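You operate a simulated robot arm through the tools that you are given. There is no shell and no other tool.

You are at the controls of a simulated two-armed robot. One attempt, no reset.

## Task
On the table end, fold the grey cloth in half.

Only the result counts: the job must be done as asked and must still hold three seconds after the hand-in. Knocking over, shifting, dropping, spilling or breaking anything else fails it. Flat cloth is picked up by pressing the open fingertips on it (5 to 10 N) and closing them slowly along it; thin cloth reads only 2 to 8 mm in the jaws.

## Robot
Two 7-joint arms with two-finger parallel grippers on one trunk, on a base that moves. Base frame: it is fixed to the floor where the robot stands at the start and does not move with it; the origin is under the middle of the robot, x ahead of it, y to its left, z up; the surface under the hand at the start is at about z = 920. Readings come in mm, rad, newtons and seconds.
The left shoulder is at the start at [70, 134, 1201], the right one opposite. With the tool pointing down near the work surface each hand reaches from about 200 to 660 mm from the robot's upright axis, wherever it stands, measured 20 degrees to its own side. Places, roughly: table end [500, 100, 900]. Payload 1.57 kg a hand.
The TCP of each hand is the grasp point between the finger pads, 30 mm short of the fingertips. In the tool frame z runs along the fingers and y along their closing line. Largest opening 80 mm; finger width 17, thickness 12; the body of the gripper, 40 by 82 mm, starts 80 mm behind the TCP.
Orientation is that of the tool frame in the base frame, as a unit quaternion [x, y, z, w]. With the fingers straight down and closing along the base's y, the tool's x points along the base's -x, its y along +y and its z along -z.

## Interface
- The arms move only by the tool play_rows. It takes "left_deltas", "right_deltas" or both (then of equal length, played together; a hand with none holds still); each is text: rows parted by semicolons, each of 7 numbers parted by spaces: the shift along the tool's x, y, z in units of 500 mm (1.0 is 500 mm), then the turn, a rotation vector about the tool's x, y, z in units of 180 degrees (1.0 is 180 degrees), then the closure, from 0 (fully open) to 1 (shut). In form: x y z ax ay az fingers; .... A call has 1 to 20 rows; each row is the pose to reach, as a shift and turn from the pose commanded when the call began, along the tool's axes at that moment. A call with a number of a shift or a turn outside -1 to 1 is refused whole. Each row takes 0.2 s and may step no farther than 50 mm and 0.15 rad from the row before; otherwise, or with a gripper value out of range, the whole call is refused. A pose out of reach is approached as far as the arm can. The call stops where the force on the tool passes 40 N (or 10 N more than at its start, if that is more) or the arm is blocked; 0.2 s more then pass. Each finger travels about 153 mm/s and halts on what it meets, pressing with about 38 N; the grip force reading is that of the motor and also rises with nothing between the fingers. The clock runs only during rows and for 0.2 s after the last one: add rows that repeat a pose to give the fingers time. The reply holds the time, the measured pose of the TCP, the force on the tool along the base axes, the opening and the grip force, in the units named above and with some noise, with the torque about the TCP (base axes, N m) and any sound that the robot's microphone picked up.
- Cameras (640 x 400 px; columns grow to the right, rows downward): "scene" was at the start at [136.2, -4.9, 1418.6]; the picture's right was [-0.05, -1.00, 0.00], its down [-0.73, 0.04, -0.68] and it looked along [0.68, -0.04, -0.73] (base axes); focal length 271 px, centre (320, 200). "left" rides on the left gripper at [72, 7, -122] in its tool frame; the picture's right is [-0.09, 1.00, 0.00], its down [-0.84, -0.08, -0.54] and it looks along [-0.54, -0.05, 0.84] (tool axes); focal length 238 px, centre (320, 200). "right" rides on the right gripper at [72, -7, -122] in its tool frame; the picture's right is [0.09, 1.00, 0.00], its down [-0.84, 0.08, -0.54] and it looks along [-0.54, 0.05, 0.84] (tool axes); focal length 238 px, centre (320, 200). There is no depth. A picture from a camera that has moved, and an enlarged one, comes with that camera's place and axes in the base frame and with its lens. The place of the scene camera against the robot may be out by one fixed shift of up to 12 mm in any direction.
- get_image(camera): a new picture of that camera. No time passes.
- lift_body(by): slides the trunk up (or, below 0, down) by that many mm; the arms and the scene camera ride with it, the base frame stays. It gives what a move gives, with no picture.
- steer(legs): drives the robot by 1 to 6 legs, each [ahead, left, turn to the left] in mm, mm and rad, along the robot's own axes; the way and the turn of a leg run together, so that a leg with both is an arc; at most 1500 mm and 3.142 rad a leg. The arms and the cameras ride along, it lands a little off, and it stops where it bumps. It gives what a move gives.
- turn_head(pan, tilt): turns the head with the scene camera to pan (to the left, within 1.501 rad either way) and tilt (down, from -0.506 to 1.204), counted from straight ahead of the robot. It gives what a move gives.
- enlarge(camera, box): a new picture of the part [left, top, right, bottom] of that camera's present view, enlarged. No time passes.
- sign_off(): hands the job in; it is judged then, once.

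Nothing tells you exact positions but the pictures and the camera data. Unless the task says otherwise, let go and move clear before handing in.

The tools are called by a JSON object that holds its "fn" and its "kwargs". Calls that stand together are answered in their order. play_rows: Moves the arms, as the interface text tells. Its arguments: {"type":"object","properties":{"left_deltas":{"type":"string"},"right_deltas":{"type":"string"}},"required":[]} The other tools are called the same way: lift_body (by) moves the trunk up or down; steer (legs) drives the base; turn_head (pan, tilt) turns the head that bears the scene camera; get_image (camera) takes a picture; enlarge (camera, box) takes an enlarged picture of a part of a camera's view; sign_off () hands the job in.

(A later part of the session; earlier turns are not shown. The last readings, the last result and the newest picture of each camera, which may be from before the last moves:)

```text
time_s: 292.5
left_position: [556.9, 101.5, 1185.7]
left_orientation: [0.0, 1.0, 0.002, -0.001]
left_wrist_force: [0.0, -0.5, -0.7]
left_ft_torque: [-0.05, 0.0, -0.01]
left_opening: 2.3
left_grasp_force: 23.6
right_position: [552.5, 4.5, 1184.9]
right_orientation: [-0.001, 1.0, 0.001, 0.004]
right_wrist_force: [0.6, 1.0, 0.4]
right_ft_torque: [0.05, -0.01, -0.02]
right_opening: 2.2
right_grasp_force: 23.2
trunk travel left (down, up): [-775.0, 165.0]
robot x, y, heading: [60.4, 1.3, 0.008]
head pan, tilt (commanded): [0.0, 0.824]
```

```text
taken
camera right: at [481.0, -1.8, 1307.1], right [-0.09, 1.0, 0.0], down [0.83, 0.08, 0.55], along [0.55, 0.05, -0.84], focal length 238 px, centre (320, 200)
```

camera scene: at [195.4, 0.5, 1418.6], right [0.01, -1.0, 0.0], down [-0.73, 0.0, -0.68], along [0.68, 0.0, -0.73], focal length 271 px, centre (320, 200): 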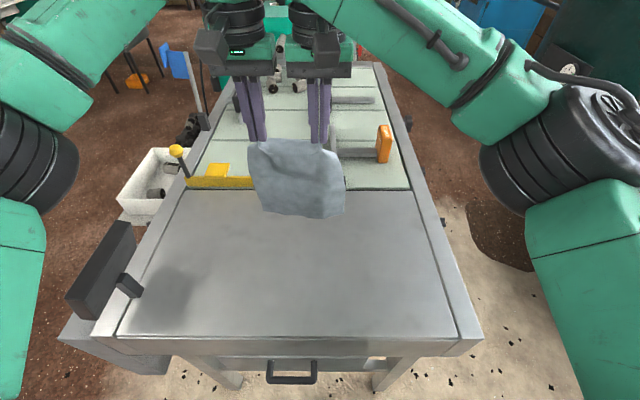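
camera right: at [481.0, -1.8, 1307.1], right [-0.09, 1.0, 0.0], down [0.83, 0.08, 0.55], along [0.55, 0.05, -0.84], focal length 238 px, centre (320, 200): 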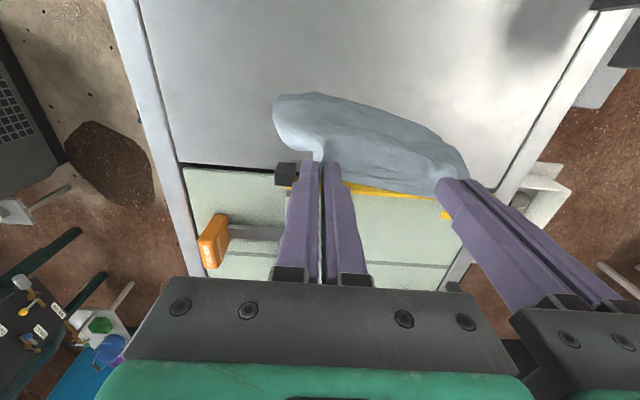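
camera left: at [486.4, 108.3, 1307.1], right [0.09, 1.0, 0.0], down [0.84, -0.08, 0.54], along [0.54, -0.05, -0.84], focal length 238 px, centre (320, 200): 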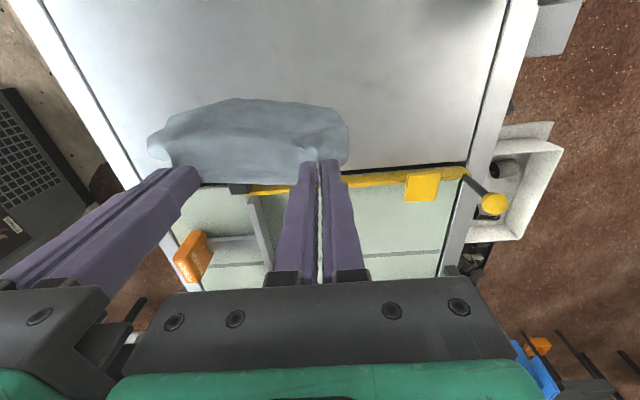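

The cloth hangs cleanly over the table. I'll lower it, letting the bottom edge touch down, and move back toward me at the same time so the lower half lies flat with its free edge pointing away from me.

{"fn": "play_rows", "kwargs": {"left_deltas": "0.01 0 0.03 0 0 0 1.0; 0.02 0 0.06 0 0 0 1.0; 0.03 0 0.09 0 0 0 1.0; 0.048 0 0.112 0 0 0 1.0; 0.068 0 0.134 0 0 0 1.0; 0.088 0 0.156 0 0 0 1.0; 0.108 0 0.176 0 0 0 1.0; 0.108 0 0.176 0 0 0 1.0", "right_deltas": "0.01 0 0.03 0 0 0 1.0; 0.02 0 0.06 0 0 0 1.0; 0.03 0 0.09 0 0 0 1.0; 0.048 0 0.112 0 0 0 1.0; 0.068 0 0.134 0 0 0 1.0; 0.088 0 0.156 0 0 0 1.0; 0.108 0 0.176 0 0 0 1.0; 0.108 0 0.176 0 0 0 1.0"}}

{"fn": "get_image", "kwargs": {"camera": "scene"}}

{"fn": "get_image", "kwargs": {"camera": "left"}}

{"fn": "get_image", "kwargs": {"camera": "right"}}

```text
time_s: 294.3
left_position: [503.2, 102.4, 1095.8]
left_orientation: [-0.001, 1.0, 0.002, -0.001]
left_wrist_force: [0.4, -0.5, 0.5]
left_ft_torque: [-0.01, 0.01, 0.0]
left_opening: 2.2
left_grasp_force: 23.5
right_position: [499.3, 6.4, 1097.3]
right_orientation: [0.001, 1.0, 0.002, 0.004]
right_wrist_force: [-0.2, 0.7, -0.5]
right_ft_torque: [0.03, 0.0, -0.02]
right_opening: 2.1
right_grasp_force: 23.7
trunk travel left (down, up): [-775.0, 165.0]
robot x, y, heading: [61.0, -1.9, 0.005]
head pan, tilt (commanded): [0.0, 0.824]
```

```text
taken
camera scene: at [195.8, 0.4, 1418.6], right [0.01, -1.0, 0.0], down [-0.73, 0.0, -0.68], along [0.68, 0.0, -0.73], focal length 271 px, centre (320, 200)
```

scene: 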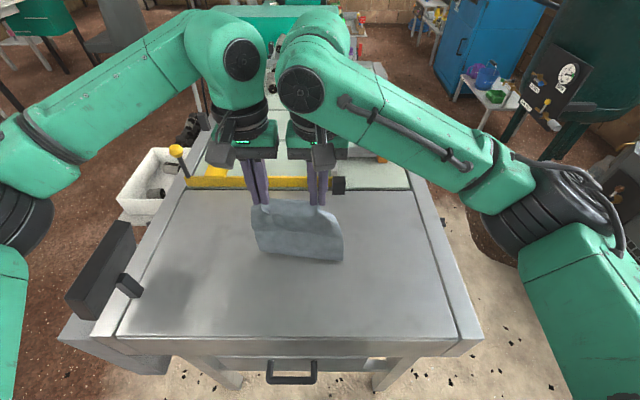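

```text
taken
camera left: at [431.5, 108.9, 1217.8], right [0.09, 1.0, 0.0], down [0.84, -0.08, 0.54], along [0.54, -0.05, -0.84], focal length 238 px, centre (320, 200)
```

left: 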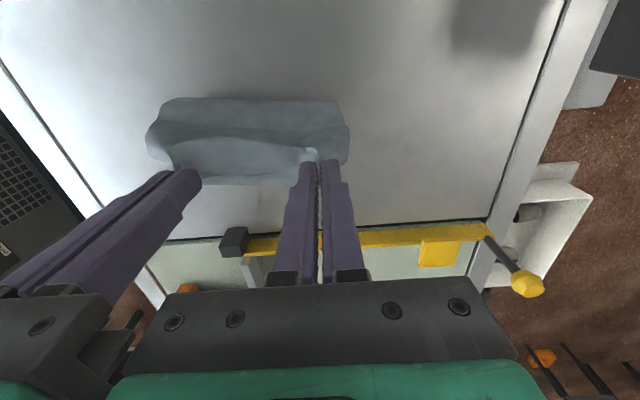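

```text
taken
camera right: at [427.6, 0.0, 1219.4], right [-0.09, 1.0, 0.0], down [0.83, 0.08, 0.55], along [0.55, 0.05, -0.84], focal length 238 px, centre (320, 200)
```

right: 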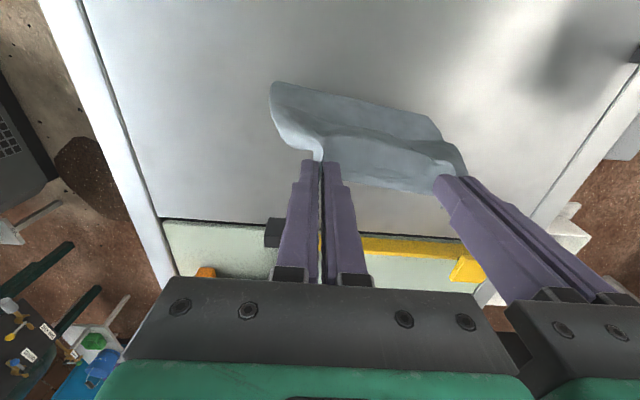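

The bottom edge has touched down and points away from me, as I wanted. I'll keep moving back and lowering until about half the cloth lies on the table.

{"fn": "play_rows", "kwargs": {"left_deltas": "0.018 0 0.015 0 0 0 1.0; 0.036 0 0.03 0 0 0 1.0; 0.054 0 0.045 0 0 0 1.0; 0.072 0 0.06 0 0 0 1.0; 0.09 0 0.074 0 0 0 1.0; 0.108 0 0.088 0 0 0 1.0; 0.124 0 0.1 0 0 0 1.0; 0.136 0 0.112 0 0 0 1.0; 0.136 0 0.112 0 0 0 1.0", "right_deltas": "0.018 0 0.015 0 0 0 1.0; 0.036 0 0.03 0 0 0 1.0; 0.054 0 0.045 0 0 0 1.0; 0.072 0 0.06 0 0 0 1.0; 0.09 0 0.074 0 0 0 1.0; 0.108 0 0.088 0 0 0 1.0; 0.124 0 0.1 0 0 0 1.0; 0.136 0 0.112 0 0 0 1.0; 0.136 0 0.112 0 0 0 1.0"}}

{"fn": "get_image", "kwargs": {"camera": "scene"}}

{"fn": "get_image", "kwargs": {"camera": "left"}}

{"fn": "get_image", "kwargs": {"camera": "right"}}

```text
time_s: 296.3
left_position: [435.8, 104.0, 1040.7]
left_orientation: [-0.001, 1.0, 0.002, -0.001]
left_wrist_force: [-0.7, -1.6, 0.3]
left_ft_torque: [-0.02, 0.06, 0.0]
left_opening: 2.4
left_grasp_force: 23.8
right_position: [432.5, 5.2, 1039.9]
right_orientation: [0.0, 1.0, 0.002, 0.005]
right_wrist_force: [0.5, 1.1, -1.1]
right_ft_torque: [-0.01, -0.01, 0.02]
right_opening: 2.1
right_grasp_force: 23.8
trunk travel left (down, up): [-775.0, 165.0]
robot x, y, heading: [57.8, 3.0, 0.006]
head pan, tilt (commanded): [0.0, 0.824]
```

```text
taken
camera scene: at [195.8, 0.5, 1418.5], right [0.01, -1.0, 0.0], down [-0.73, 0.0, -0.68], along [0.68, 0.0, -0.73], focal length 271 px, centre (320, 200)
```

scene: 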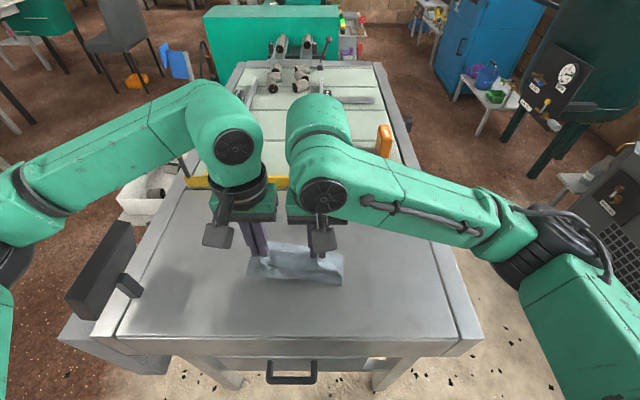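

```text
taken
camera left: at [363.9, 109.2, 1162.6], right [0.09, 1.0, 0.0], down [0.84, -0.08, 0.54], along [0.54, -0.05, -0.84], focal length 238 px, centre (320, 200)
```

left: 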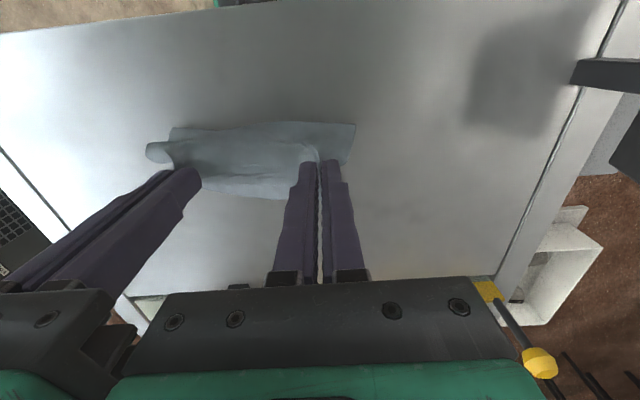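

```text
taken
camera right: at [360.3, -0.7, 1162.2], right [-0.09, 1.0, 0.0], down [0.83, 0.08, 0.55], along [0.55, 0.05, -0.84], focal length 238 px, centre (320, 200)
```

right: 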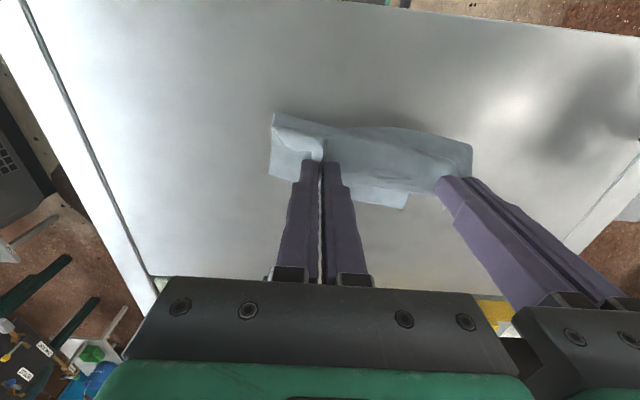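

{"fn": "enlarge", "kwargs": {"camera": "scene", "box": [220, 200, 380, 310]}}

{"fn": "enlarge", "kwargs": {"camera": "left", "box": [130, 90, 370, 240]}}

{"fn": "enlarge", "kwargs": {"camera": "right", "box": [250, 90, 490, 240]}}

```text
3.64 times, centred on (300, 255) of scene
camera zoom: at [195.8, 0.5, 1418.5], right [0.01, -1.0, 0.0], down [-0.73, 0.0, -0.68], along [0.68, 0.0, -0.73], focal length 985 px, centre (393, 0)
```

zoom: 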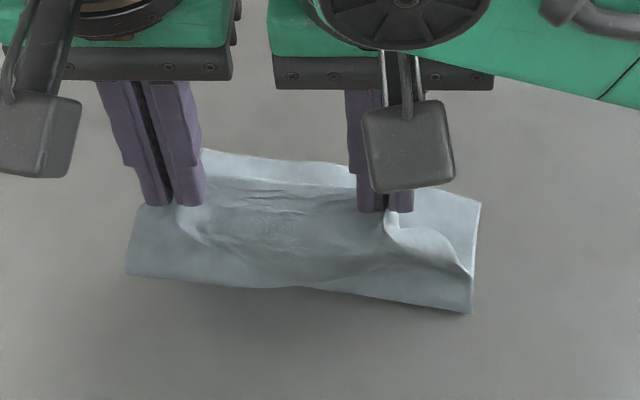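

```text
2.67 times, centred on (250, 165) of left
camera zoom: at [363.9, 109.2, 1162.6], right [0.09, 1.0, 0.0], down [0.84, -0.08, 0.54], along [0.54, -0.05, -0.84], focal length 636 px, centre (507, 293)
```

zoom: 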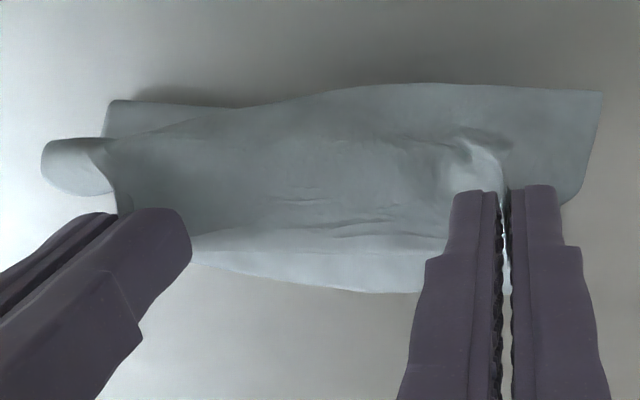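

```text
2.67 times, centred on (370, 165) of right
camera zoom: at [360.3, -0.7, 1162.2], right [-0.09, 1.0, 0.0], down [0.83, 0.08, 0.55], along [0.55, 0.05, -0.84], focal length 636 px, centre (187, 293)
```

zoom: 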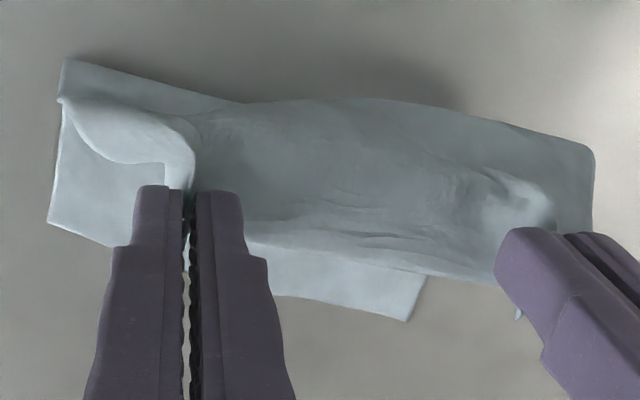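

Nearly half the cloth lies on the table, its bottom edge running from about (487, −48) to (522, 118). To match that angle I'll bring both hands back a bit more, the right more than the left, so they stand over the halfway line.

{"fn": "play_rows", "kwargs": {"left_deltas": "0.006 0 0 0 0 0 1.0; 0.011 0 0 0 0 0 1.0; 0.016 0 0 0 0 0 1.0; 0.022 0 0 0 0 0 1.0; 0.022 0 0 0 0 0 1.0", "right_deltas": "0.014 0 0 0 0 0 1.0; 0.028 0 0 0 0 0 1.0; 0.042 0 0 0 0 0 1.0; 0.057 0 0 0 0 0 1.0; 0.057 0 0 0 0 0 1.0"}}

{"fn": "enlarge", "kwargs": {"camera": "scene", "box": [220, 200, 380, 310]}}

{"fn": "enlarge", "kwargs": {"camera": "left", "box": [130, 90, 370, 240]}}

{"fn": "enlarge", "kwargs": {"camera": "right", "box": [250, 90, 490, 240]}}

```text
time_s: 297.5
left_position: [424.1, 102.4, 1040.9]
left_orientation: [-0.001, 1.0, 0.003, -0.001]
left_wrist_force: [-0.1, -1.1, -0.2]
left_ft_torque: [-0.05, 0.06, 0.01]
left_opening: 2.2
left_grasp_force: 23.4
right_position: [404.7, 5.1, 1041.4]
right_orientation: [0.001, 1.0, 0.001, 0.004]
right_wrist_force: [-0.1, 1.2, -0.5]
right_ft_torque: [0.02, -0.01, 0.0]
right_opening: 2.0
right_grasp_force: 23.7
trunk travel left (down, up): [-775.0, 165.0]
robot x, y, heading: [60.9, 0.4, 0.008]
head pan, tilt (commanded): [0.0, 0.824]
```

```text
3.64 times, centred on (300, 255) of scene
camera zoom: at [195.8, 0.5, 1418.5], right [0.01, -1.0, 0.0], down [-0.73, 0.0, -0.68], along [0.68, 0.0, -0.73], focal length 985 px, centre (393, 0)
```

zoom: 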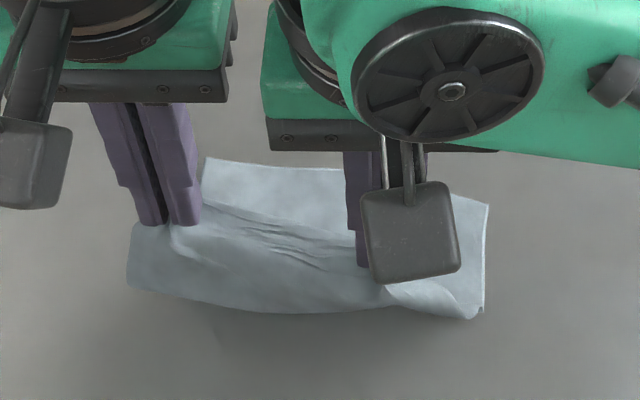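

```text
2.67 times, centred on (250, 165) of left
camera zoom: at [353.5, 109.5, 1162.9], right [0.09, 1.0, 0.0], down [0.84, -0.08, 0.54], along [0.54, -0.05, -0.84], focal length 636 px, centre (507, 293)
```

zoom: 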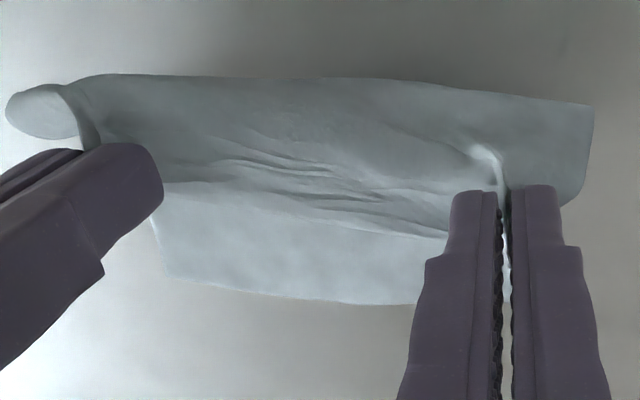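

```text
2.67 times, centred on (370, 165) of right
camera zoom: at [332.5, -1.2, 1162.8], right [-0.09, 1.0, 0.0], down [0.83, 0.08, 0.55], along [0.55, 0.05, -0.84], focal length 636 px, centre (187, 293)
```

zoom: 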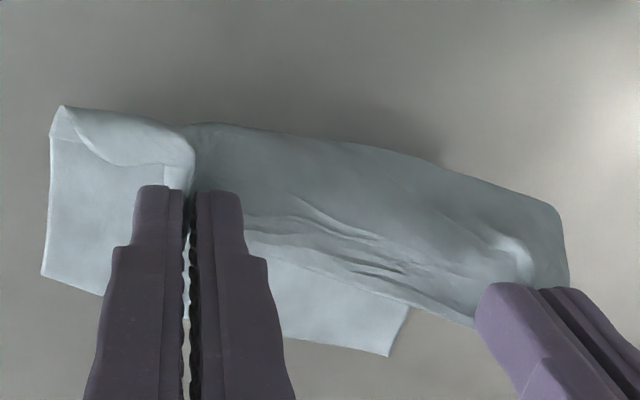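

Good. Now I'll fold: carry the held edge up and over, away from me, toward the bottom edge, stopping most of the way to check alignment.

{"fn": "play_rows", "kwargs": {"left_deltas": "-0.02 -0.0056 0.002 0 0 0 1.0; -0.04 -0.0113 0.006 0 0 0 1.0; -0.058 -0.0164 0.014 0 0 0 1.0; -0.076 -0.0215 0.024 0 0 0 1.0; -0.092 -0.026 0.037 0 0 0 1.0; -0.108 -0.0305 0.052 0 0 0 1.0; -0.12 -0.0339 0.069 0 0 0 1.0; -0.132 -0.0373 0.088 0 0 0 1.0; -0.132 -0.0373 0.088 0 0 0 1.0", "right_deltas": "-0.02 -0.0053 0.002 0 0 0 1.0; -0.04 -0.0105 0.006 0 0 0 1.0; -0.058 -0.0153 0.014 0 0 0 1.0; -0.077 -0.02 0.024 0 0 0 1.0; -0.093 -0.0242 0.037 0 0 0 1.0; -0.109 -0.0284 0.052 0 0 0 1.0; -0.122 -0.0316 0.069 0 0 0 1.0; -0.134 -0.0347 0.088 0 0 0 1.0; -0.134 -0.0347 0.088 0 0 0 1.0"}}

{"fn": "enlarge", "kwargs": {"camera": "scene", "box": [220, 180, 380, 290]}}

{"fn": "enlarge", "kwargs": {"camera": "left", "box": [110, 80, 390, 240]}}

{"fn": "enlarge", "kwargs": {"camera": "right", "box": [240, 80, 520, 240]}}

```text
time_s: 299.5
left_position: [490.8, 84.6, 994.5]
left_orientation: [-0.001, 1.0, 0.001, 0.0]
left_wrist_force: [-0.8, -1.7, 1.1]
left_ft_torque: [0.01, 0.02, 0.0]
left_opening: 2.5
left_grasp_force: 23.9
right_position: [472.2, -9.8, 997.6]
right_orientation: [0.0, 1.0, 0.001, 0.004]
right_wrist_force: [1.3, 1.6, 0.6]
right_ft_torque: [0.03, 0.01, 0.0]
right_opening: 1.9
right_grasp_force: 23.5
trunk travel left (down, up): [-775.0, 165.0]
robot x, y, heading: [59.1, 3.2, 0.007]
head pan, tilt (commanded): [0.0, 0.824]
```

```text
3.64 times, centred on (300, 235) of scene
camera zoom: at [195.5, 0.6, 1418.6], right [0.01, -1.0, 0.0], down [-0.73, 0.0, -0.68], along [0.68, 0.0, -0.73], focal length 985 px, centre (393, 73)
```

zoom: 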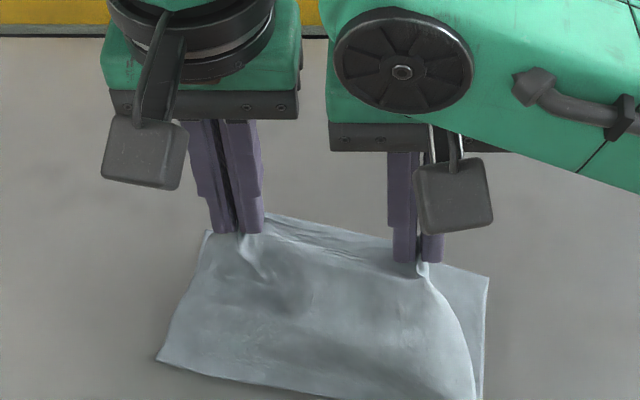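

```text
2.29 times, centred on (250, 160) of left
camera zoom: at [418.7, 91.6, 1117.1], right [0.09, 1.0, 0.0], down [0.84, -0.08, 0.54], along [0.54, -0.05, -0.84], focal length 545 px, centre (480, 291)
```

zoom: 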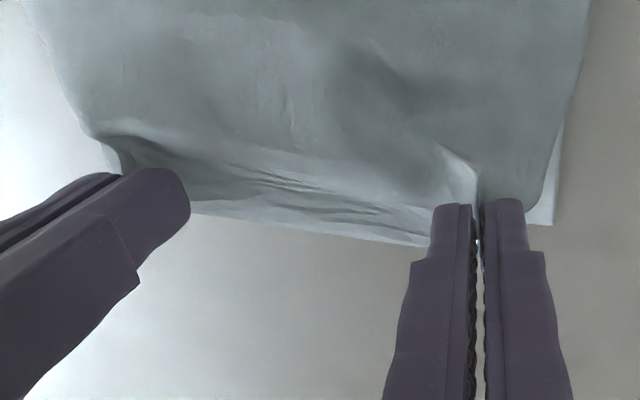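

```text
2.29 times, centred on (380, 160) of right
camera zoom: at [398.6, -16.9, 1119.7], right [-0.09, 1.0, 0.0], down [0.83, 0.08, 0.55], along [0.55, 0.05, -0.84], focal length 545 px, centre (183, 291)
```

zoom: 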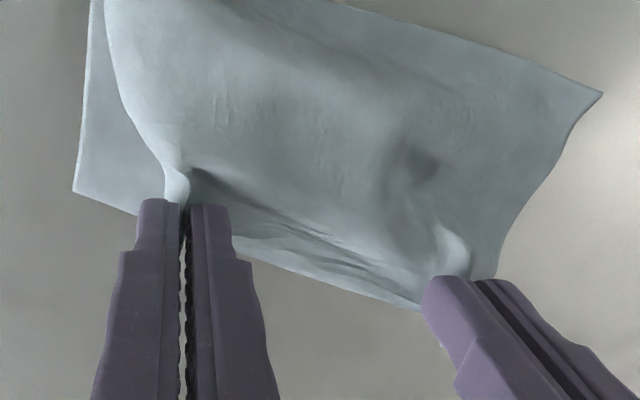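

This is just right: the sheet leaves the fingers smoothly with no curl, and the upper half drapes over the lower. I'll lower the edge onto the bottom edge.

{"fn": "play_rows", "kwargs": {"left_deltas": "-0.004 -0.0015 0.011 0 0 0 1.0; -0.008 -0.003 0.022 0 0 0 1.0; -0.012 -0.0045 0.034 0 0 0 1.0; -0.015 -0.006 0.046 0 0 0 1.0; -0.0175 -0.007 0.057 0 0 0 1.0; -0.0184 -0.008 0.066 0 0 0 1.0; -0.0184 -0.008 0.066 0 0 0 1.0", "right_deltas": "-0.004 -0.002 0.012 0 0 0 1.0; -0.008 -0.004 0.024 0 0 0 1.0; -0.012 -0.006 0.037 0 0 0 1.0; -0.0155 -0.0075 0.05 0 0 0 1.0; -0.018 -0.009 0.062 0 0 0 1.0; -0.0192 -0.01 0.072 0 0 0 1.0; -0.0192 -0.01 0.072 0 0 0 1.0"}}

{"fn": "enlarge", "kwargs": {"camera": "scene", "box": [220, 180, 380, 290]}}

{"fn": "enlarge", "kwargs": {"camera": "left", "box": [110, 60, 390, 220]}}

{"fn": "enlarge", "kwargs": {"camera": "right", "box": [240, 60, 520, 220]}}

```text
time_s: 301.1
left_position: [499.1, 82.0, 962.1]
left_orientation: [0.0, 1.0, 0.002, -0.001]
left_wrist_force: [-0.3, -2.3, 0.3]
left_ft_torque: [-0.06, -0.01, 0.01]
left_opening: 2.5
left_grasp_force: 24.2
right_position: [481.7, -17.1, 960.5]
right_orientation: [0.0, 1.0, 0.002, 0.004]
right_wrist_force: [0.4, 1.5, 0.7]
right_ft_torque: [0.05, -0.02, -0.04]
right_opening: 1.8
right_grasp_force: 23.7
trunk travel left (down, up): [-775.0, 165.0]
robot x, y, heading: [57.4, 3.4, 0.003]
head pan, tilt (commanded): [0.0, 0.824]
```

```text
3.64 times, centred on (300, 235) of scene
camera zoom: at [195.7, 0.5, 1418.6], right [0.01, -1.0, 0.0], down [-0.73, 0.0, -0.68], along [0.68, 0.0, -0.73], focal length 985 px, centre (393, 73)
```

zoom: 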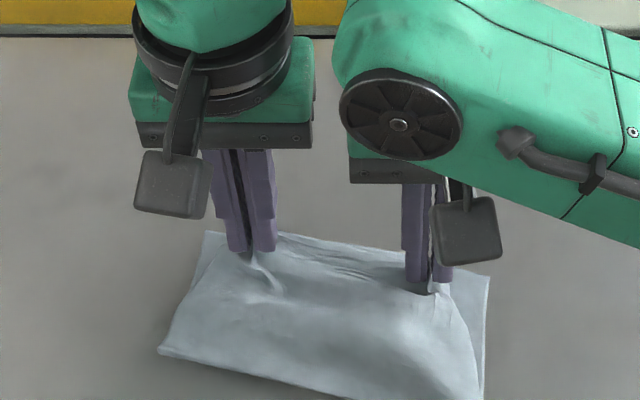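

```text
2.29 times, centred on (250, 140) of left
camera zoom: at [428.0, 87.8, 1084.7], right [0.09, 1.0, 0.0], down [0.84, -0.08, 0.54], along [0.54, -0.05, -0.84], focal length 545 px, centre (480, 337)
```

zoom: 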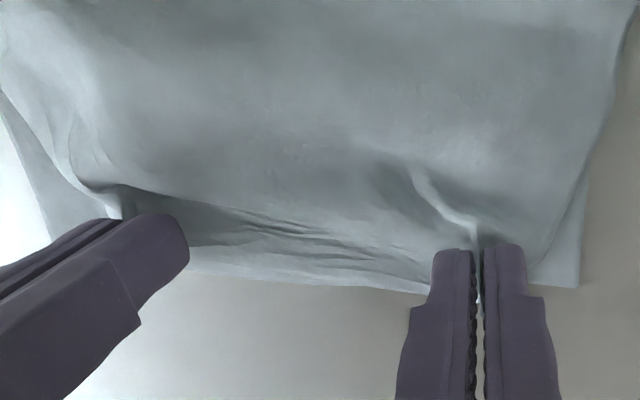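

```text
2.29 times, centred on (380, 140) of right
camera zoom: at [409.4, -24.0, 1082.1], right [-0.09, 1.0, 0.0], down [0.83, 0.08, 0.55], along [0.55, 0.05, -0.84], focal length 545 px, centre (183, 337)
```

zoom: 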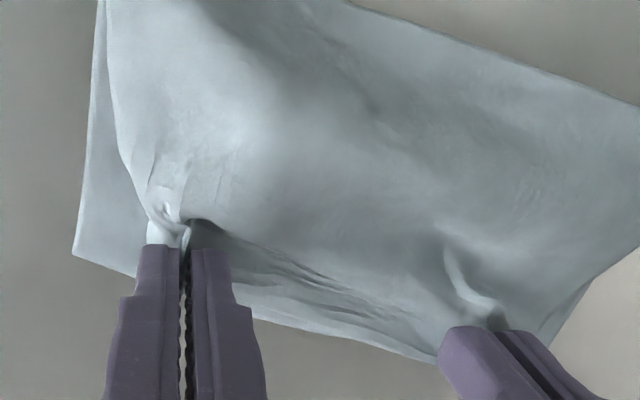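

The held edge now lies right along the bottom edge. I'll lower a few millimetres more and open both hands slowly.

{"fn": "play_rows", "kwargs": {"left_deltas": "0 0 0.005 0 0 0 1.0; 0 0 0.01 0 0 0 1.0; 0 0 0.012 0 0 0 0.98; 0 0 0.012 0 0 0 0.96; 0 0 0.012 0 0 0 0.94; 0 0 0.012 0 0 0 0.91; 0 0 0.012 0 0 0 0.88; 0 0 0.012 0 0 0 0.84; 0 0 0.012 0 0 0 0.8; 0 0 0.01 0 0 0 0.76; 0 0 0.004 0 0 0 0.72; 0 0 0 0 0 0 0.7", "right_deltas": "0 0 0.004 0 0 0 1.0; 0 0 0.008 0 0 0 1.0; 0 0 0.01 0 0 0 0.98; 0 0 0.01 0 0 0 0.96; 0 0 0.01 0 0 0 0.94; 0 0 0.01 0 0 0 0.91; 0 0 0.01 0 0 0 0.88; 0 0 0.01 0 0 0 0.84; 0 0 0.01 0 0 0 0.8; 0 0 0.008 0 0 0 0.76; 0 0 0.004 0 0 0 0.72; 0 0 0 0 0 0 0.7"}}

{"fn": "enlarge", "kwargs": {"camera": "left", "box": [110, 60, 390, 220]}}

{"fn": "enlarge", "kwargs": {"camera": "right", "box": [240, 60, 520, 220]}}

```text
time_s: 303.7
left_position: [500.2, 81.3, 962.9]
left_orientation: [-0.002, 1.0, 0.002, -0.001]
left_wrist_force: [-1.2, 0.4, 0.2]
left_ft_torque: [-0.07, -0.03, -0.03]
left_opening: 24.0
left_grasp_force: 0.1
right_position: [481.5, -16.2, 960.8]
right_orientation: [-0.002, 1.0, 0.002, 0.004]
right_wrist_force: [-0.2, 0.0, -0.3]
right_ft_torque: [-0.01, 0.02, -0.01]
right_opening: 23.8
right_grasp_force: 0.0
trunk travel left (down, up): [-775.0, 165.0]
robot x, y, heading: [62.9, 1.9, 0.008]
head pan, tilt (commanded): [0.0, 0.824]
```

```text
2.29 times, centred on (250, 140) of left
camera zoom: at [429.0, 86.7, 1085.0], right [0.09, 1.0, 0.0], down [0.84, -0.08, 0.54], along [0.54, -0.05, -0.84], focal length 545 px, centre (480, 337)
```

zoom: 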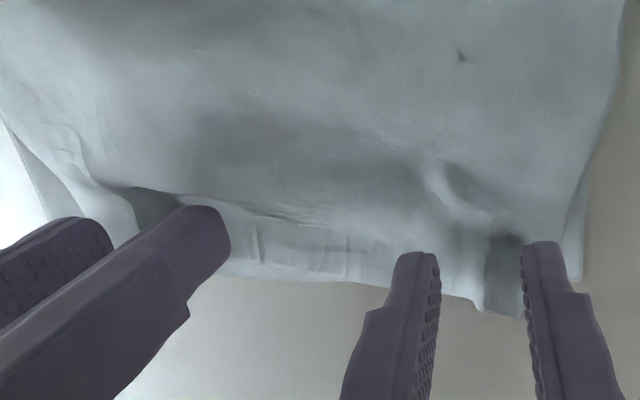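

```text
2.29 times, centred on (380, 140) of right
camera zoom: at [408.9, -22.7, 1082.9], right [-0.09, 1.0, 0.0], down [0.83, 0.08, 0.55], along [0.55, 0.05, -0.84], focal length 545 px, centre (183, 337)
```

zoom: 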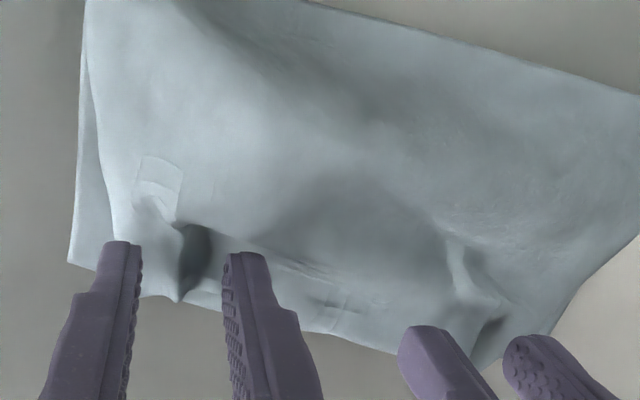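

Both corners are released and lie along the edge. I'll lift both hands straight up and away, then look at the whole cloth.

{"fn": "play_rows", "kwargs": {"left_deltas": "0 0 -0.01 0 0 0 0.68; 0 0 -0.03 0 0 0 0.66; 0 0 -0.06 0 0 0 0.66; 0 0 -0.1 0 0 0 0.66; 0 0.03 -0.14 0 0 0 0.66; 0 0.08 -0.18 0 0 0 0.66; 0 0.13 -0.2 0 0 0 0.66; 0 0.18 -0.2 0 0 0 0.66; 0 0.22 -0.2 0 0 0 0.66; 0 0.22 -0.2 0 0 0 0.66", "right_deltas": "0 0 -0.01 0 0 0 0.68; 0 0 -0.03 0 0 0 0.66; 0 0 -0.06 0 0 0 0.66; 0 0 -0.1 0 0 0 0.66; 0 -0.03 -0.14 0 0 0 0.66; 0 -0.08 -0.18 0 0 0 0.66; 0 -0.13 -0.2 0 0 0 0.66; 0 -0.18 -0.2 0 0 0 0.66; 0 -0.22 -0.2 0 0 0 0.66; 0 -0.22 -0.2 0 0 0 0.66"}}

{"fn": "get_image", "kwargs": {"camera": "scene"}}

{"fn": "get_image", "kwargs": {"camera": "left"}}

{"fn": "get_image", "kwargs": {"camera": "right"}}

```text
time_s: 305.9
left_position: [501.2, 190.0, 1063.4]
left_orientation: [0.0, 1.0, 0.002, -0.001]
left_wrist_force: [0.0, -0.9, 0.6]
left_ft_torque: [0.01, 0.01, 0.03]
left_opening: 26.8
left_grasp_force: 0.0
right_position: [482.1, -126.4, 1060.5]
right_orientation: [-0.001, 1.0, 0.002, 0.003]
right_wrist_force: [0.3, 0.9, -0.8]
right_ft_torque: [-0.01, 0.0, -0.03]
right_opening: 27.0
right_grasp_force: 0.1
trunk travel left (down, up): [-775.0, 165.0]
robot x, y, heading: [61.0, -1.2, 0.004]
head pan, tilt (commanded): [0.0, 0.824]
```

```text
taken
camera scene: at [196.0, 0.5, 1418.5], right [0.01, -1.0, 0.0], down [-0.73, 0.0, -0.68], along [0.68, 0.0, -0.73], focal length 271 px, centre (320, 200)
```

scene: 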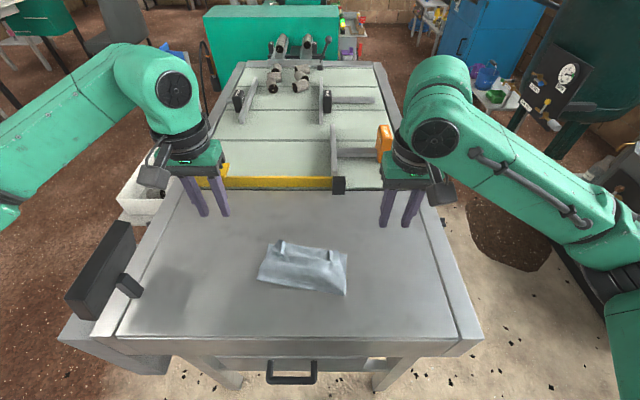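

```text
taken
camera left: at [430.7, 196.1, 1185.6], right [0.09, 1.0, 0.0], down [0.84, -0.08, 0.54], along [0.54, -0.05, -0.84], focal length 238 px, centre (320, 200)
```

left: 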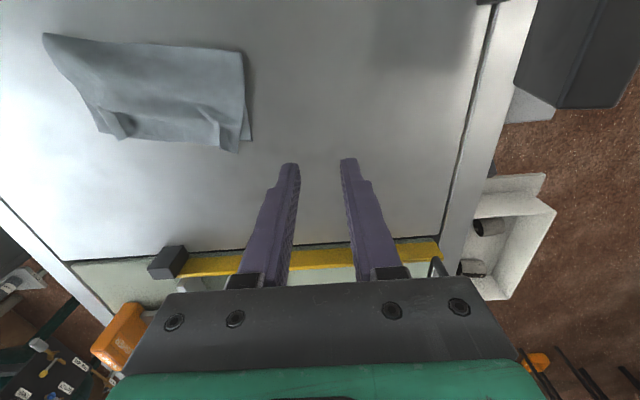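

```text
taken
camera right: at [410.1, -133.1, 1181.8], right [-0.09, 1.0, 0.0], down [0.83, 0.08, 0.55], along [0.54, 0.05, -0.84], focal length 238 px, centre (320, 200)
```

right: 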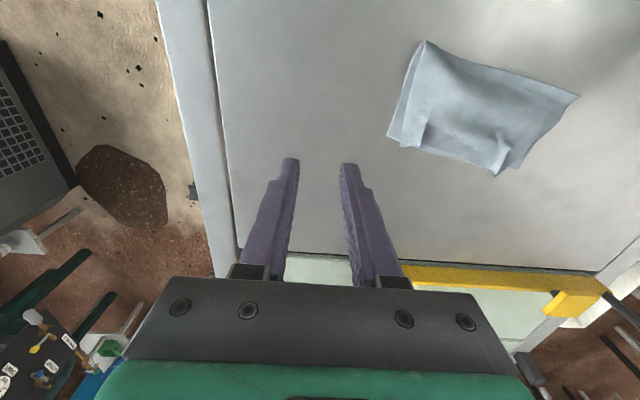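

The cloth is folded in half, with the edges together. I'll zoom in to check the layers and the remaining pleats.

{"fn": "enlarge", "kwargs": {"camera": "scene", "box": [245, 230, 365, 305]}}

{"fn": "enlarge", "kwargs": {"camera": "left", "box": [30, 20, 270, 170]}}

{"fn": "enlarge", "kwargs": {"camera": "right", "box": [370, 30, 610, 180]}}

```text
5.33 times, centred on (305, 268) of scene
camera zoom: at [196.0, 0.5, 1418.5], right [0.01, -1.0, 0.0], down [-0.73, 0.0, -0.68], along [0.68, 0.0, -0.73], focal length 1445 px, centre (400, -160)
```

zoom: 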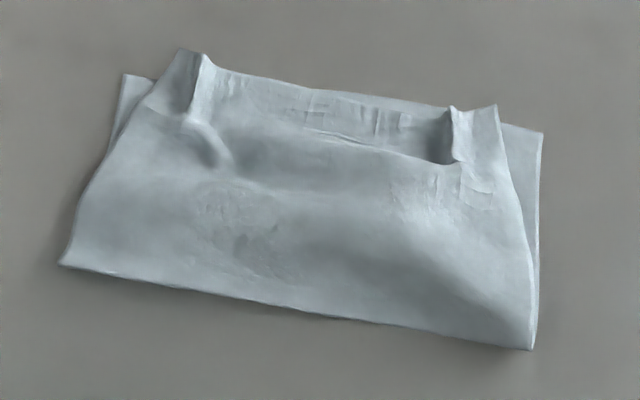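

```text
2.67 times, centred on (150, 95) of left
camera zoom: at [430.7, 196.1, 1185.6], right [0.09, 1.0, 0.0], down [0.84, -0.08, 0.54], along [0.54, -0.05, -0.84], focal length 636 px, centre (773, 480)
```

zoom: 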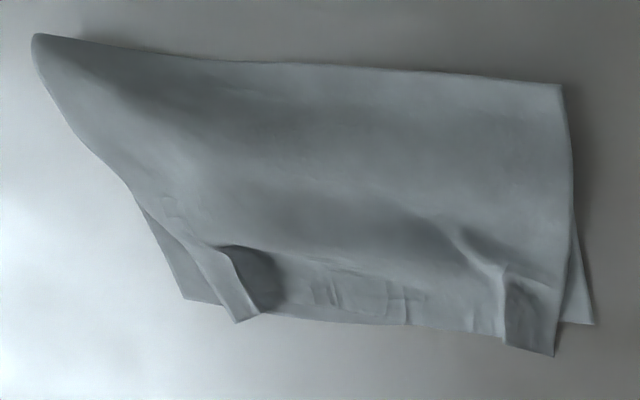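

```text
2.67 times, centred on (490, 105) of right
camera zoom: at [410.1, -133.1, 1181.8], right [-0.09, 1.0, 0.0], down [0.83, 0.08, 0.55], along [0.54, 0.05, -0.84], focal length 636 px, centre (-133, 453)
```

zoom: 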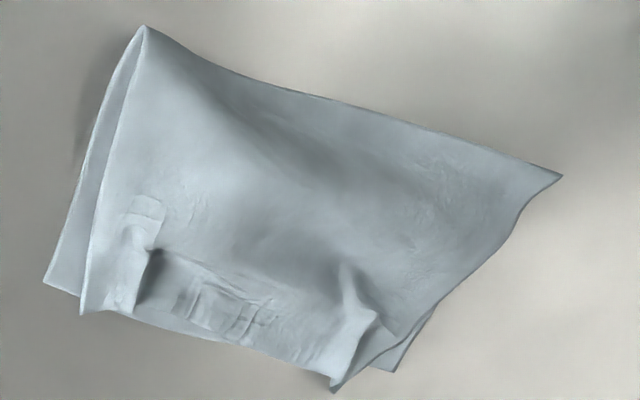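

The cloth is now folded in half with a clean fold line. Only the two pinch pleats still draw the upper corners in by about 20 mm, so I'll spread each pleat gently: fingers on either side of it, then opening slowly with both hands at once.

{"fn": "play_rows", "kwargs": {"left_deltas": "-0.002 -0.037 0.015 0 0 0 0.75; -0.005 -0.074 0.03 0 0 0 0.8; -0.008 -0.111 0.05 0 0 0 0.85; -0.011 -0.148 0.07 0 0 0 0.85; -0.013 -0.185 0.1 0 0 0 0.85; -0.014 -0.222 0.13 0 0 0 0.85; -0.014 -0.222 0.157 0 0 0 0.85; -0.014 -0.222 0.157 0 0 0 0.85", "right_deltas": "-0.002 0.037 0.015 0 0 0 0.75; -0.005 0.074 0.03 0 0 0 0.8; -0.008 0.111 0.05 0 0 0 0.85; -0.01 0.148 0.07 0 0 0 0.85; -0.012 0.185 0.1 0 0 0 0.85; -0.012 0.22 0.13 0 0 0 0.85; -0.012 0.22 0.151 0 0 0 0.85; -0.012 0.22 0.151 0 0 0 0.85"}}

{"fn": "enlarge", "kwargs": {"camera": "left", "box": [210, 90, 410, 215]}}

{"fn": "enlarge", "kwargs": {"camera": "right", "box": [230, 90, 430, 215]}}

```text
time_s: 307.7
left_position: [507.8, 79.4, 984.7]
left_orientation: [0.0, 1.0, 0.001, -0.001]
left_wrist_force: [0.8, 0.0, 0.2]
left_ft_torque: [-0.04, -0.02, 0.02]
left_opening: 12.0
left_grasp_force: 0.0
right_position: [485.7, -16.5, 984.0]
right_orientation: [0.0, 1.0, 0.002, 0.003]
right_wrist_force: [-0.5, 0.5, -0.3]
right_ft_torque: [-0.01, 0.0, -0.01]
right_opening: 12.0
right_grasp_force: 0.1
trunk travel left (down, up): [-775.0, 165.0]
robot x, y, heading: [59.0, 0.3, 0.007]
head pan, tilt (commanded): [0.0, 0.824]
```

```text
3.20 times, centred on (310, 152) of left
camera zoom: at [435.6, 85.8, 1106.3], right [0.09, 1.0, 0.0], down [0.84, -0.08, 0.54], along [0.54, -0.05, -0.84], focal length 763 px, centre (352, 352)
```

zoom: 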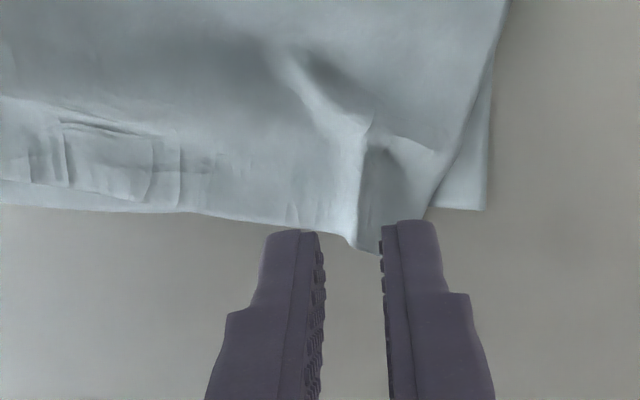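

```text
3.20 times, centred on (330, 152) of right
camera zoom: at [413.6, -22.8, 1106.6], right [-0.09, 1.0, 0.0], down [0.83, 0.08, 0.55], along [0.55, 0.05, -0.84], focal length 763 px, centre (288, 352)
```

zoom: 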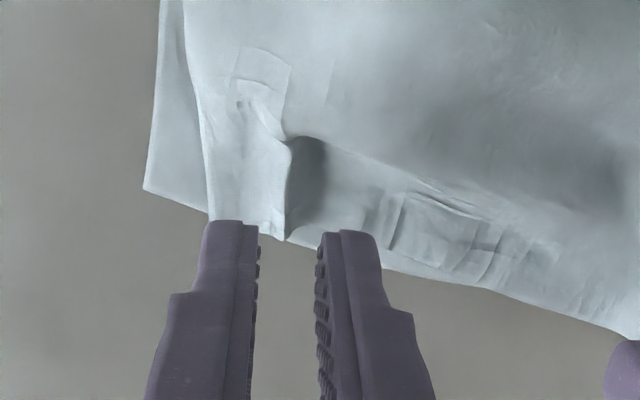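

The left pleat sits at y≈81 and the right at y≈−16. I'll lower both hands astride them to just above the cloth.

{"fn": "play_rows", "kwargs": {"left_deltas": "0.005 0.002 0.015 0 0 0 0.85; 0.01 0.005 0.03 0 0 0 0.85; 0.01 0.005 0.045 0 0 0 0.85; 0.01 0.005 0.055 0 0 0 0.85; 0.01 0.005 0.058 0 0 0 0.85; 0.01 0.005 0.058 0 0 0 0.85", "right_deltas": "0 0 0.015 0 0 0 0.85; 0 0 0.03 0 0 0 0.85; 0 0 0.045 0 0 0 0.85; 0 0 0.053 0 0 0 0.85; 0 0 0.057 0 0 0 0.85; 0 0 0.057 0 0 0 0.85"}}

{"fn": "enlarge", "kwargs": {"camera": "left", "box": [210, 90, 410, 215]}}

{"fn": "enlarge", "kwargs": {"camera": "right", "box": [230, 90, 430, 215]}}

```text
time_s: 309.1
left_position: [501.0, 82.0, 954.2]
left_orientation: [0.0, 1.0, 0.001, -0.001]
left_wrist_force: [-0.4, -0.2, -0.5]
left_ft_torque: [0.01, 0.01, 0.0]
left_opening: 11.6
left_grasp_force: 0.0
right_position: [487.2, -17.3, 958.4]
right_orientation: [0.0, 1.0, 0.001, 0.003]
right_wrist_force: [-0.1, -0.1, 0.2]
right_ft_torque: [-0.02, 0.01, 0.0]
right_opening: 12.4
right_grasp_force: 0.1
trunk travel left (down, up): [-775.0, 165.0]
robot x, y, heading: [58.4, 0.1, 0.005]
head pan, tilt (commanded): [0.0, 0.824]
```

```text
3.20 times, centred on (310, 152) of left
camera zoom: at [429.8, 87.9, 1077.3], right [0.09, 1.0, 0.0], down [0.84, -0.08, 0.54], along [0.54, -0.05, -0.84], focal length 763 px, centre (352, 352)
```

zoom: 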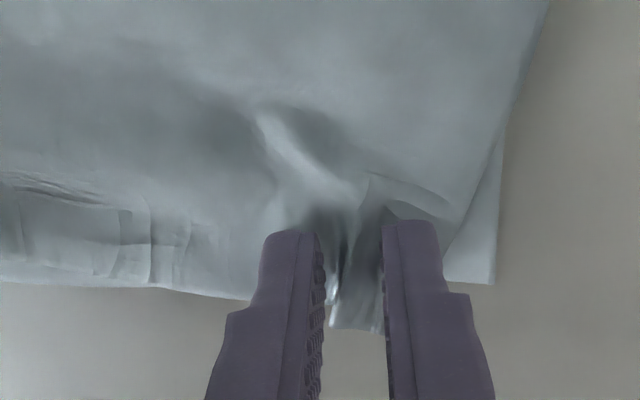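

```text
3.20 times, centred on (330, 152) of right
camera zoom: at [415.1, -23.2, 1078.8], right [-0.09, 1.0, 0.0], down [0.83, 0.08, 0.55], along [0.55, 0.05, -0.84], focal length 763 px, centre (288, 352)
```

zoom: 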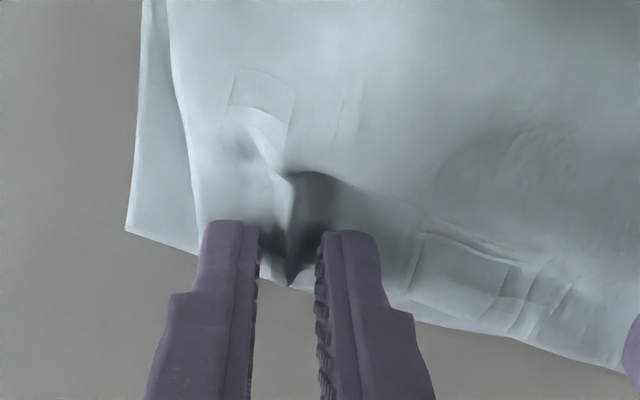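

Both pleats are between the fingers. I'll ease down to light contact.

{"fn": "play_rows", "kwargs": {"left_deltas": "0 0 0.002 0 0 0 0.85; 0 0 0.003 0 0 0 0.85; 0 0 0.003 0 0 0 0.85", "right_deltas": "0 0 0.003 0 0 0 0.85; 0 0 0.005 0 0 0 0.85; 0 0 0.005 0 0 0 0.85"}}

```text
time_s: 309.9
left_position: [500.7, 82.8, 955.3]
left_orientation: [0.0, 1.0, 0.001, 0.0]
left_wrist_force: [-0.1, -0.3, 2.7]
left_ft_torque: [0.01, 0.0, 0.01]
left_opening: 11.8
left_grasp_force: 0.3
right_position: [486.8, -16.2, 953.7]
right_orientation: [0.001, 1.0, 0.002, 0.004]
right_wrist_force: [0.1, -0.3, 3.9]
right_ft_torque: [0.0, -0.02, 0.0]
right_opening: 11.8
right_grasp_force: 0.0
trunk travel left (down, up): [-775.0, 165.0]
robot x, y, heading: [59.4, -0.8, 0.005]
head pan, tilt (commanded): [0.0, 0.824]
```

Contact is about 3 to 4 N on each. I'll press slightly and open both hands slowly while drifting outward, spreading the pleats.

{"fn": "play_rows", "kwargs": {"left_deltas": "0 0 0.0006 0 0 0 0.85; -0.0004 0.002 0.0006 0 0 0 0.825; -0.0008 0.004 0.0006 0 0 0 0.8; -0.0012 0.006 0.0006 0 0 0 0.775; -0.0016 0.008 0.0006 0 0 0 0.75; -0.002 0.01 0.0006 0 0 0 0.725; -0.0024 0.012 0.0006 0 0 0 0.7; -0.0028 0.014 0.0006 0 0 0 0.675; -0.0032 0.016 0.0006 0 0 0 0.65; -0.0036 0.018 0.0006 0 0 0 0.625; -0.004 0.02 0.0006 0 0 0 0.6", "right_deltas": "0 0 0.0006 0 0 0 0.85; 0.0004 -0.002 0.0006 0 0 0 0.83; 0.0008 -0.004 0.0006 0 0 0 0.81; 0.0012 -0.006 0.0006 0 0 0 0.79; 0.0016 -0.008 0.0006 0 0 0 0.77; 0.002 -0.01 0.0006 0 0 0 0.75; 0.0024 -0.012 0.0006 0 0 0 0.73; 0.0028 -0.014 0.0006 0 0 0 0.71; 0.0032 -0.015 0.0006 0 0 0 0.69; 0.0034 -0.016 0.0006 0 0 0 0.67; 0.0034 -0.016 0.0006 0 0 0 0.65"}}

{"fn": "enlarge", "kwargs": {"camera": "left", "box": [190, 80, 430, 230]}}

{"fn": "enlarge", "kwargs": {"camera": "right", "box": [210, 80, 450, 230]}}

{"fn": "enlarge", "kwargs": {"camera": "scene", "box": [235, 220, 375, 310]}}

```text
time_s: 312.3
left_position: [503.7, 92.0, 954.3]
left_orientation: [-0.001, 1.0, 0.002, -0.001]
left_wrist_force: [0.1, -0.9, 2.0]
left_ft_torque: [-0.02, -0.01, -0.01]
left_opening: 31.3
left_grasp_force: 0.2
right_position: [485.6, -25.0, 954.4]
right_orientation: [0.0, 1.0, 0.002, 0.003]
right_wrist_force: [-0.2, -0.1, 0.0]
right_ft_torque: [-0.01, 0.0, -0.03]
right_opening: 27.8
right_grasp_force: 0.1
trunk travel left (down, up): [-775.0, 165.0]
robot x, y, heading: [57.5, -0.7, 0.007]
head pan, tilt (commanded): [0.0, 0.824]
```

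```text
2.67 times, centred on (310, 155) of left
camera zoom: at [431.9, 97.4, 1076.7], right [0.09, 1.0, 0.0], down [0.84, -0.08, 0.54], along [0.54, -0.05, -0.84], focal length 636 px, centre (347, 320)
```

zoom: 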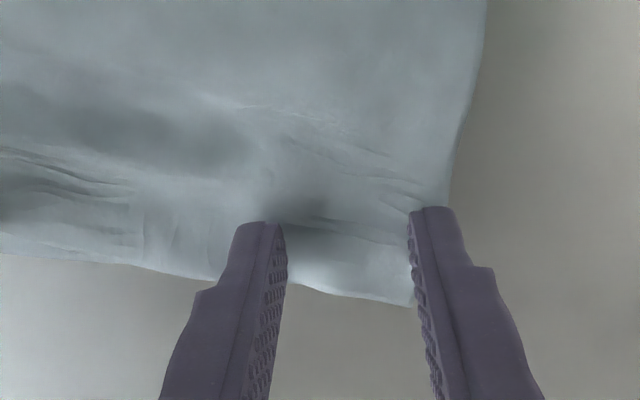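

```text
2.67 times, centred on (330, 155) of right
camera zoom: at [413.2, -31.8, 1077.1], right [-0.09, 1.0, 0.0], down [0.83, 0.08, 0.55], along [0.55, 0.05, -0.84], focal length 636 px, centre (293, 320)
```

zoom: 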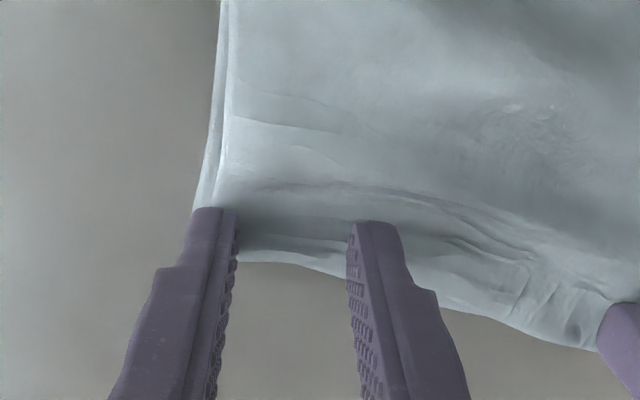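

```text
4.44 times, centred on (305, 265) of scene
camera zoom: at [195.3, 0.3, 1418.6], right [0.01, -1.0, 0.0], down [-0.73, 0.0, -0.68], along [0.68, 0.0, -0.73], focal length 1204 px, centre (387, -89)
```

zoom: 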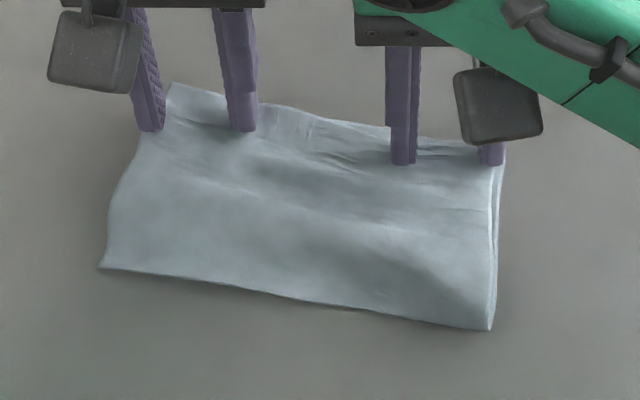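

Excellent: both pleats are spread out and the corners now lie together. I'll lift both hands straight up and move clear.

{"fn": "play_rows", "kwargs": {"left_deltas": "0 0 -0.006 0 0 0 0.6; 0 0 -0.02 0 0 0 0.6; 0 0 -0.05 0 0 0 0.6; 0 0 -0.09 0 0 0 0.6; 0 0.02 -0.14 0 0 0 0.6; 0 0.06 -0.18 0 0 0 0.6; 0 0.11 -0.2 0 0 0 0.6; 0 0.16 -0.2 0 0 0 0.6; 0 0.2 -0.2 0 0 0 0.6; 0 0.2 -0.2 0 0 0 0.6", "right_deltas": "0 0 -0.006 0 0 0 0.65; 0 0 -0.02 0 0 0 0.65; 0 0 -0.05 0 0 0 0.65; 0 0 -0.09 0 0 0 0.65; 0 -0.02 -0.14 0 0 0 0.65; 0 -0.06 -0.18 0 0 0 0.65; 0 -0.11 -0.2 0 0 0 0.65; 0 -0.16 -0.2 0 0 0 0.65; 0 -0.2 -0.2 0 0 0 0.65; 0 -0.2 -0.2 0 0 0 0.65"}}

{"fn": "enlarge", "kwargs": {"camera": "scene", "box": [235, 220, 375, 310]}}

{"fn": "enlarge", "kwargs": {"camera": "left", "box": [20, 10, 280, 170]}}

{"fn": "enlarge", "kwargs": {"camera": "right", "box": [360, 20, 620, 180]}}

```text
time_s: 314.5
left_position: [504.0, 193.6, 1054.4]
left_orientation: [-0.001, 1.0, 0.002, -0.001]
left_wrist_force: [-0.6, -0.8, -0.3]
left_ft_torque: [-0.03, 0.01, -0.01]
left_opening: 31.8
left_grasp_force: 0.1
right_position: [483.7, -125.2, 1054.7]
right_orientation: [-0.001, 1.0, 0.002, 0.004]
right_wrist_force: [0.4, 0.4, 0.3]
right_ft_torque: [-0.01, 0.01, 0.0]
right_opening: 28.0
right_grasp_force: 0.0
trunk travel left (down, up): [-775.0, 165.0]
robot x, y, heading: [62.0, -3.0, 0.002]
head pan, tilt (commanded): [0.0, 0.824]
```

```text
4.44 times, centred on (305, 265) of scene
camera zoom: at [196.0, 0.5, 1418.5], right [0.01, -1.0, 0.0], down [-0.73, 0.0, -0.68], along [0.68, 0.0, -0.73], focal length 1204 px, centre (387, -89)
```

zoom: 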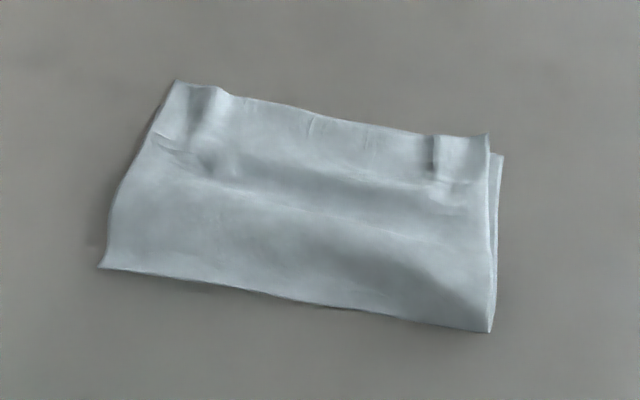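

```text
2.46 times, centred on (150, 90) of left
camera zoom: at [431.8, 200.0, 1176.4], right [0.09, 1.0, 0.0], down [0.84, -0.08, 0.54], along [0.54, -0.05, -0.84], focal length 587 px, centre (738, 471)
```

zoom: 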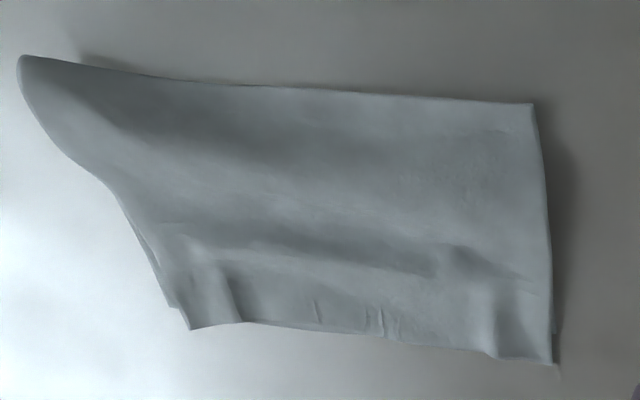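

```text
2.46 times, centred on (490, 100) of right
camera zoom: at [411.6, -132.2, 1176.9], right [-0.09, 1.0, 0.0], down [0.83, 0.08, 0.55], along [0.55, 0.05, -0.84], focal length 587 px, centre (-98, 446)
```

zoom: 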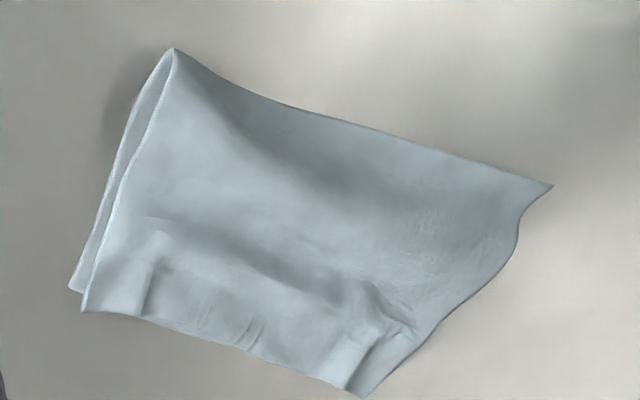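

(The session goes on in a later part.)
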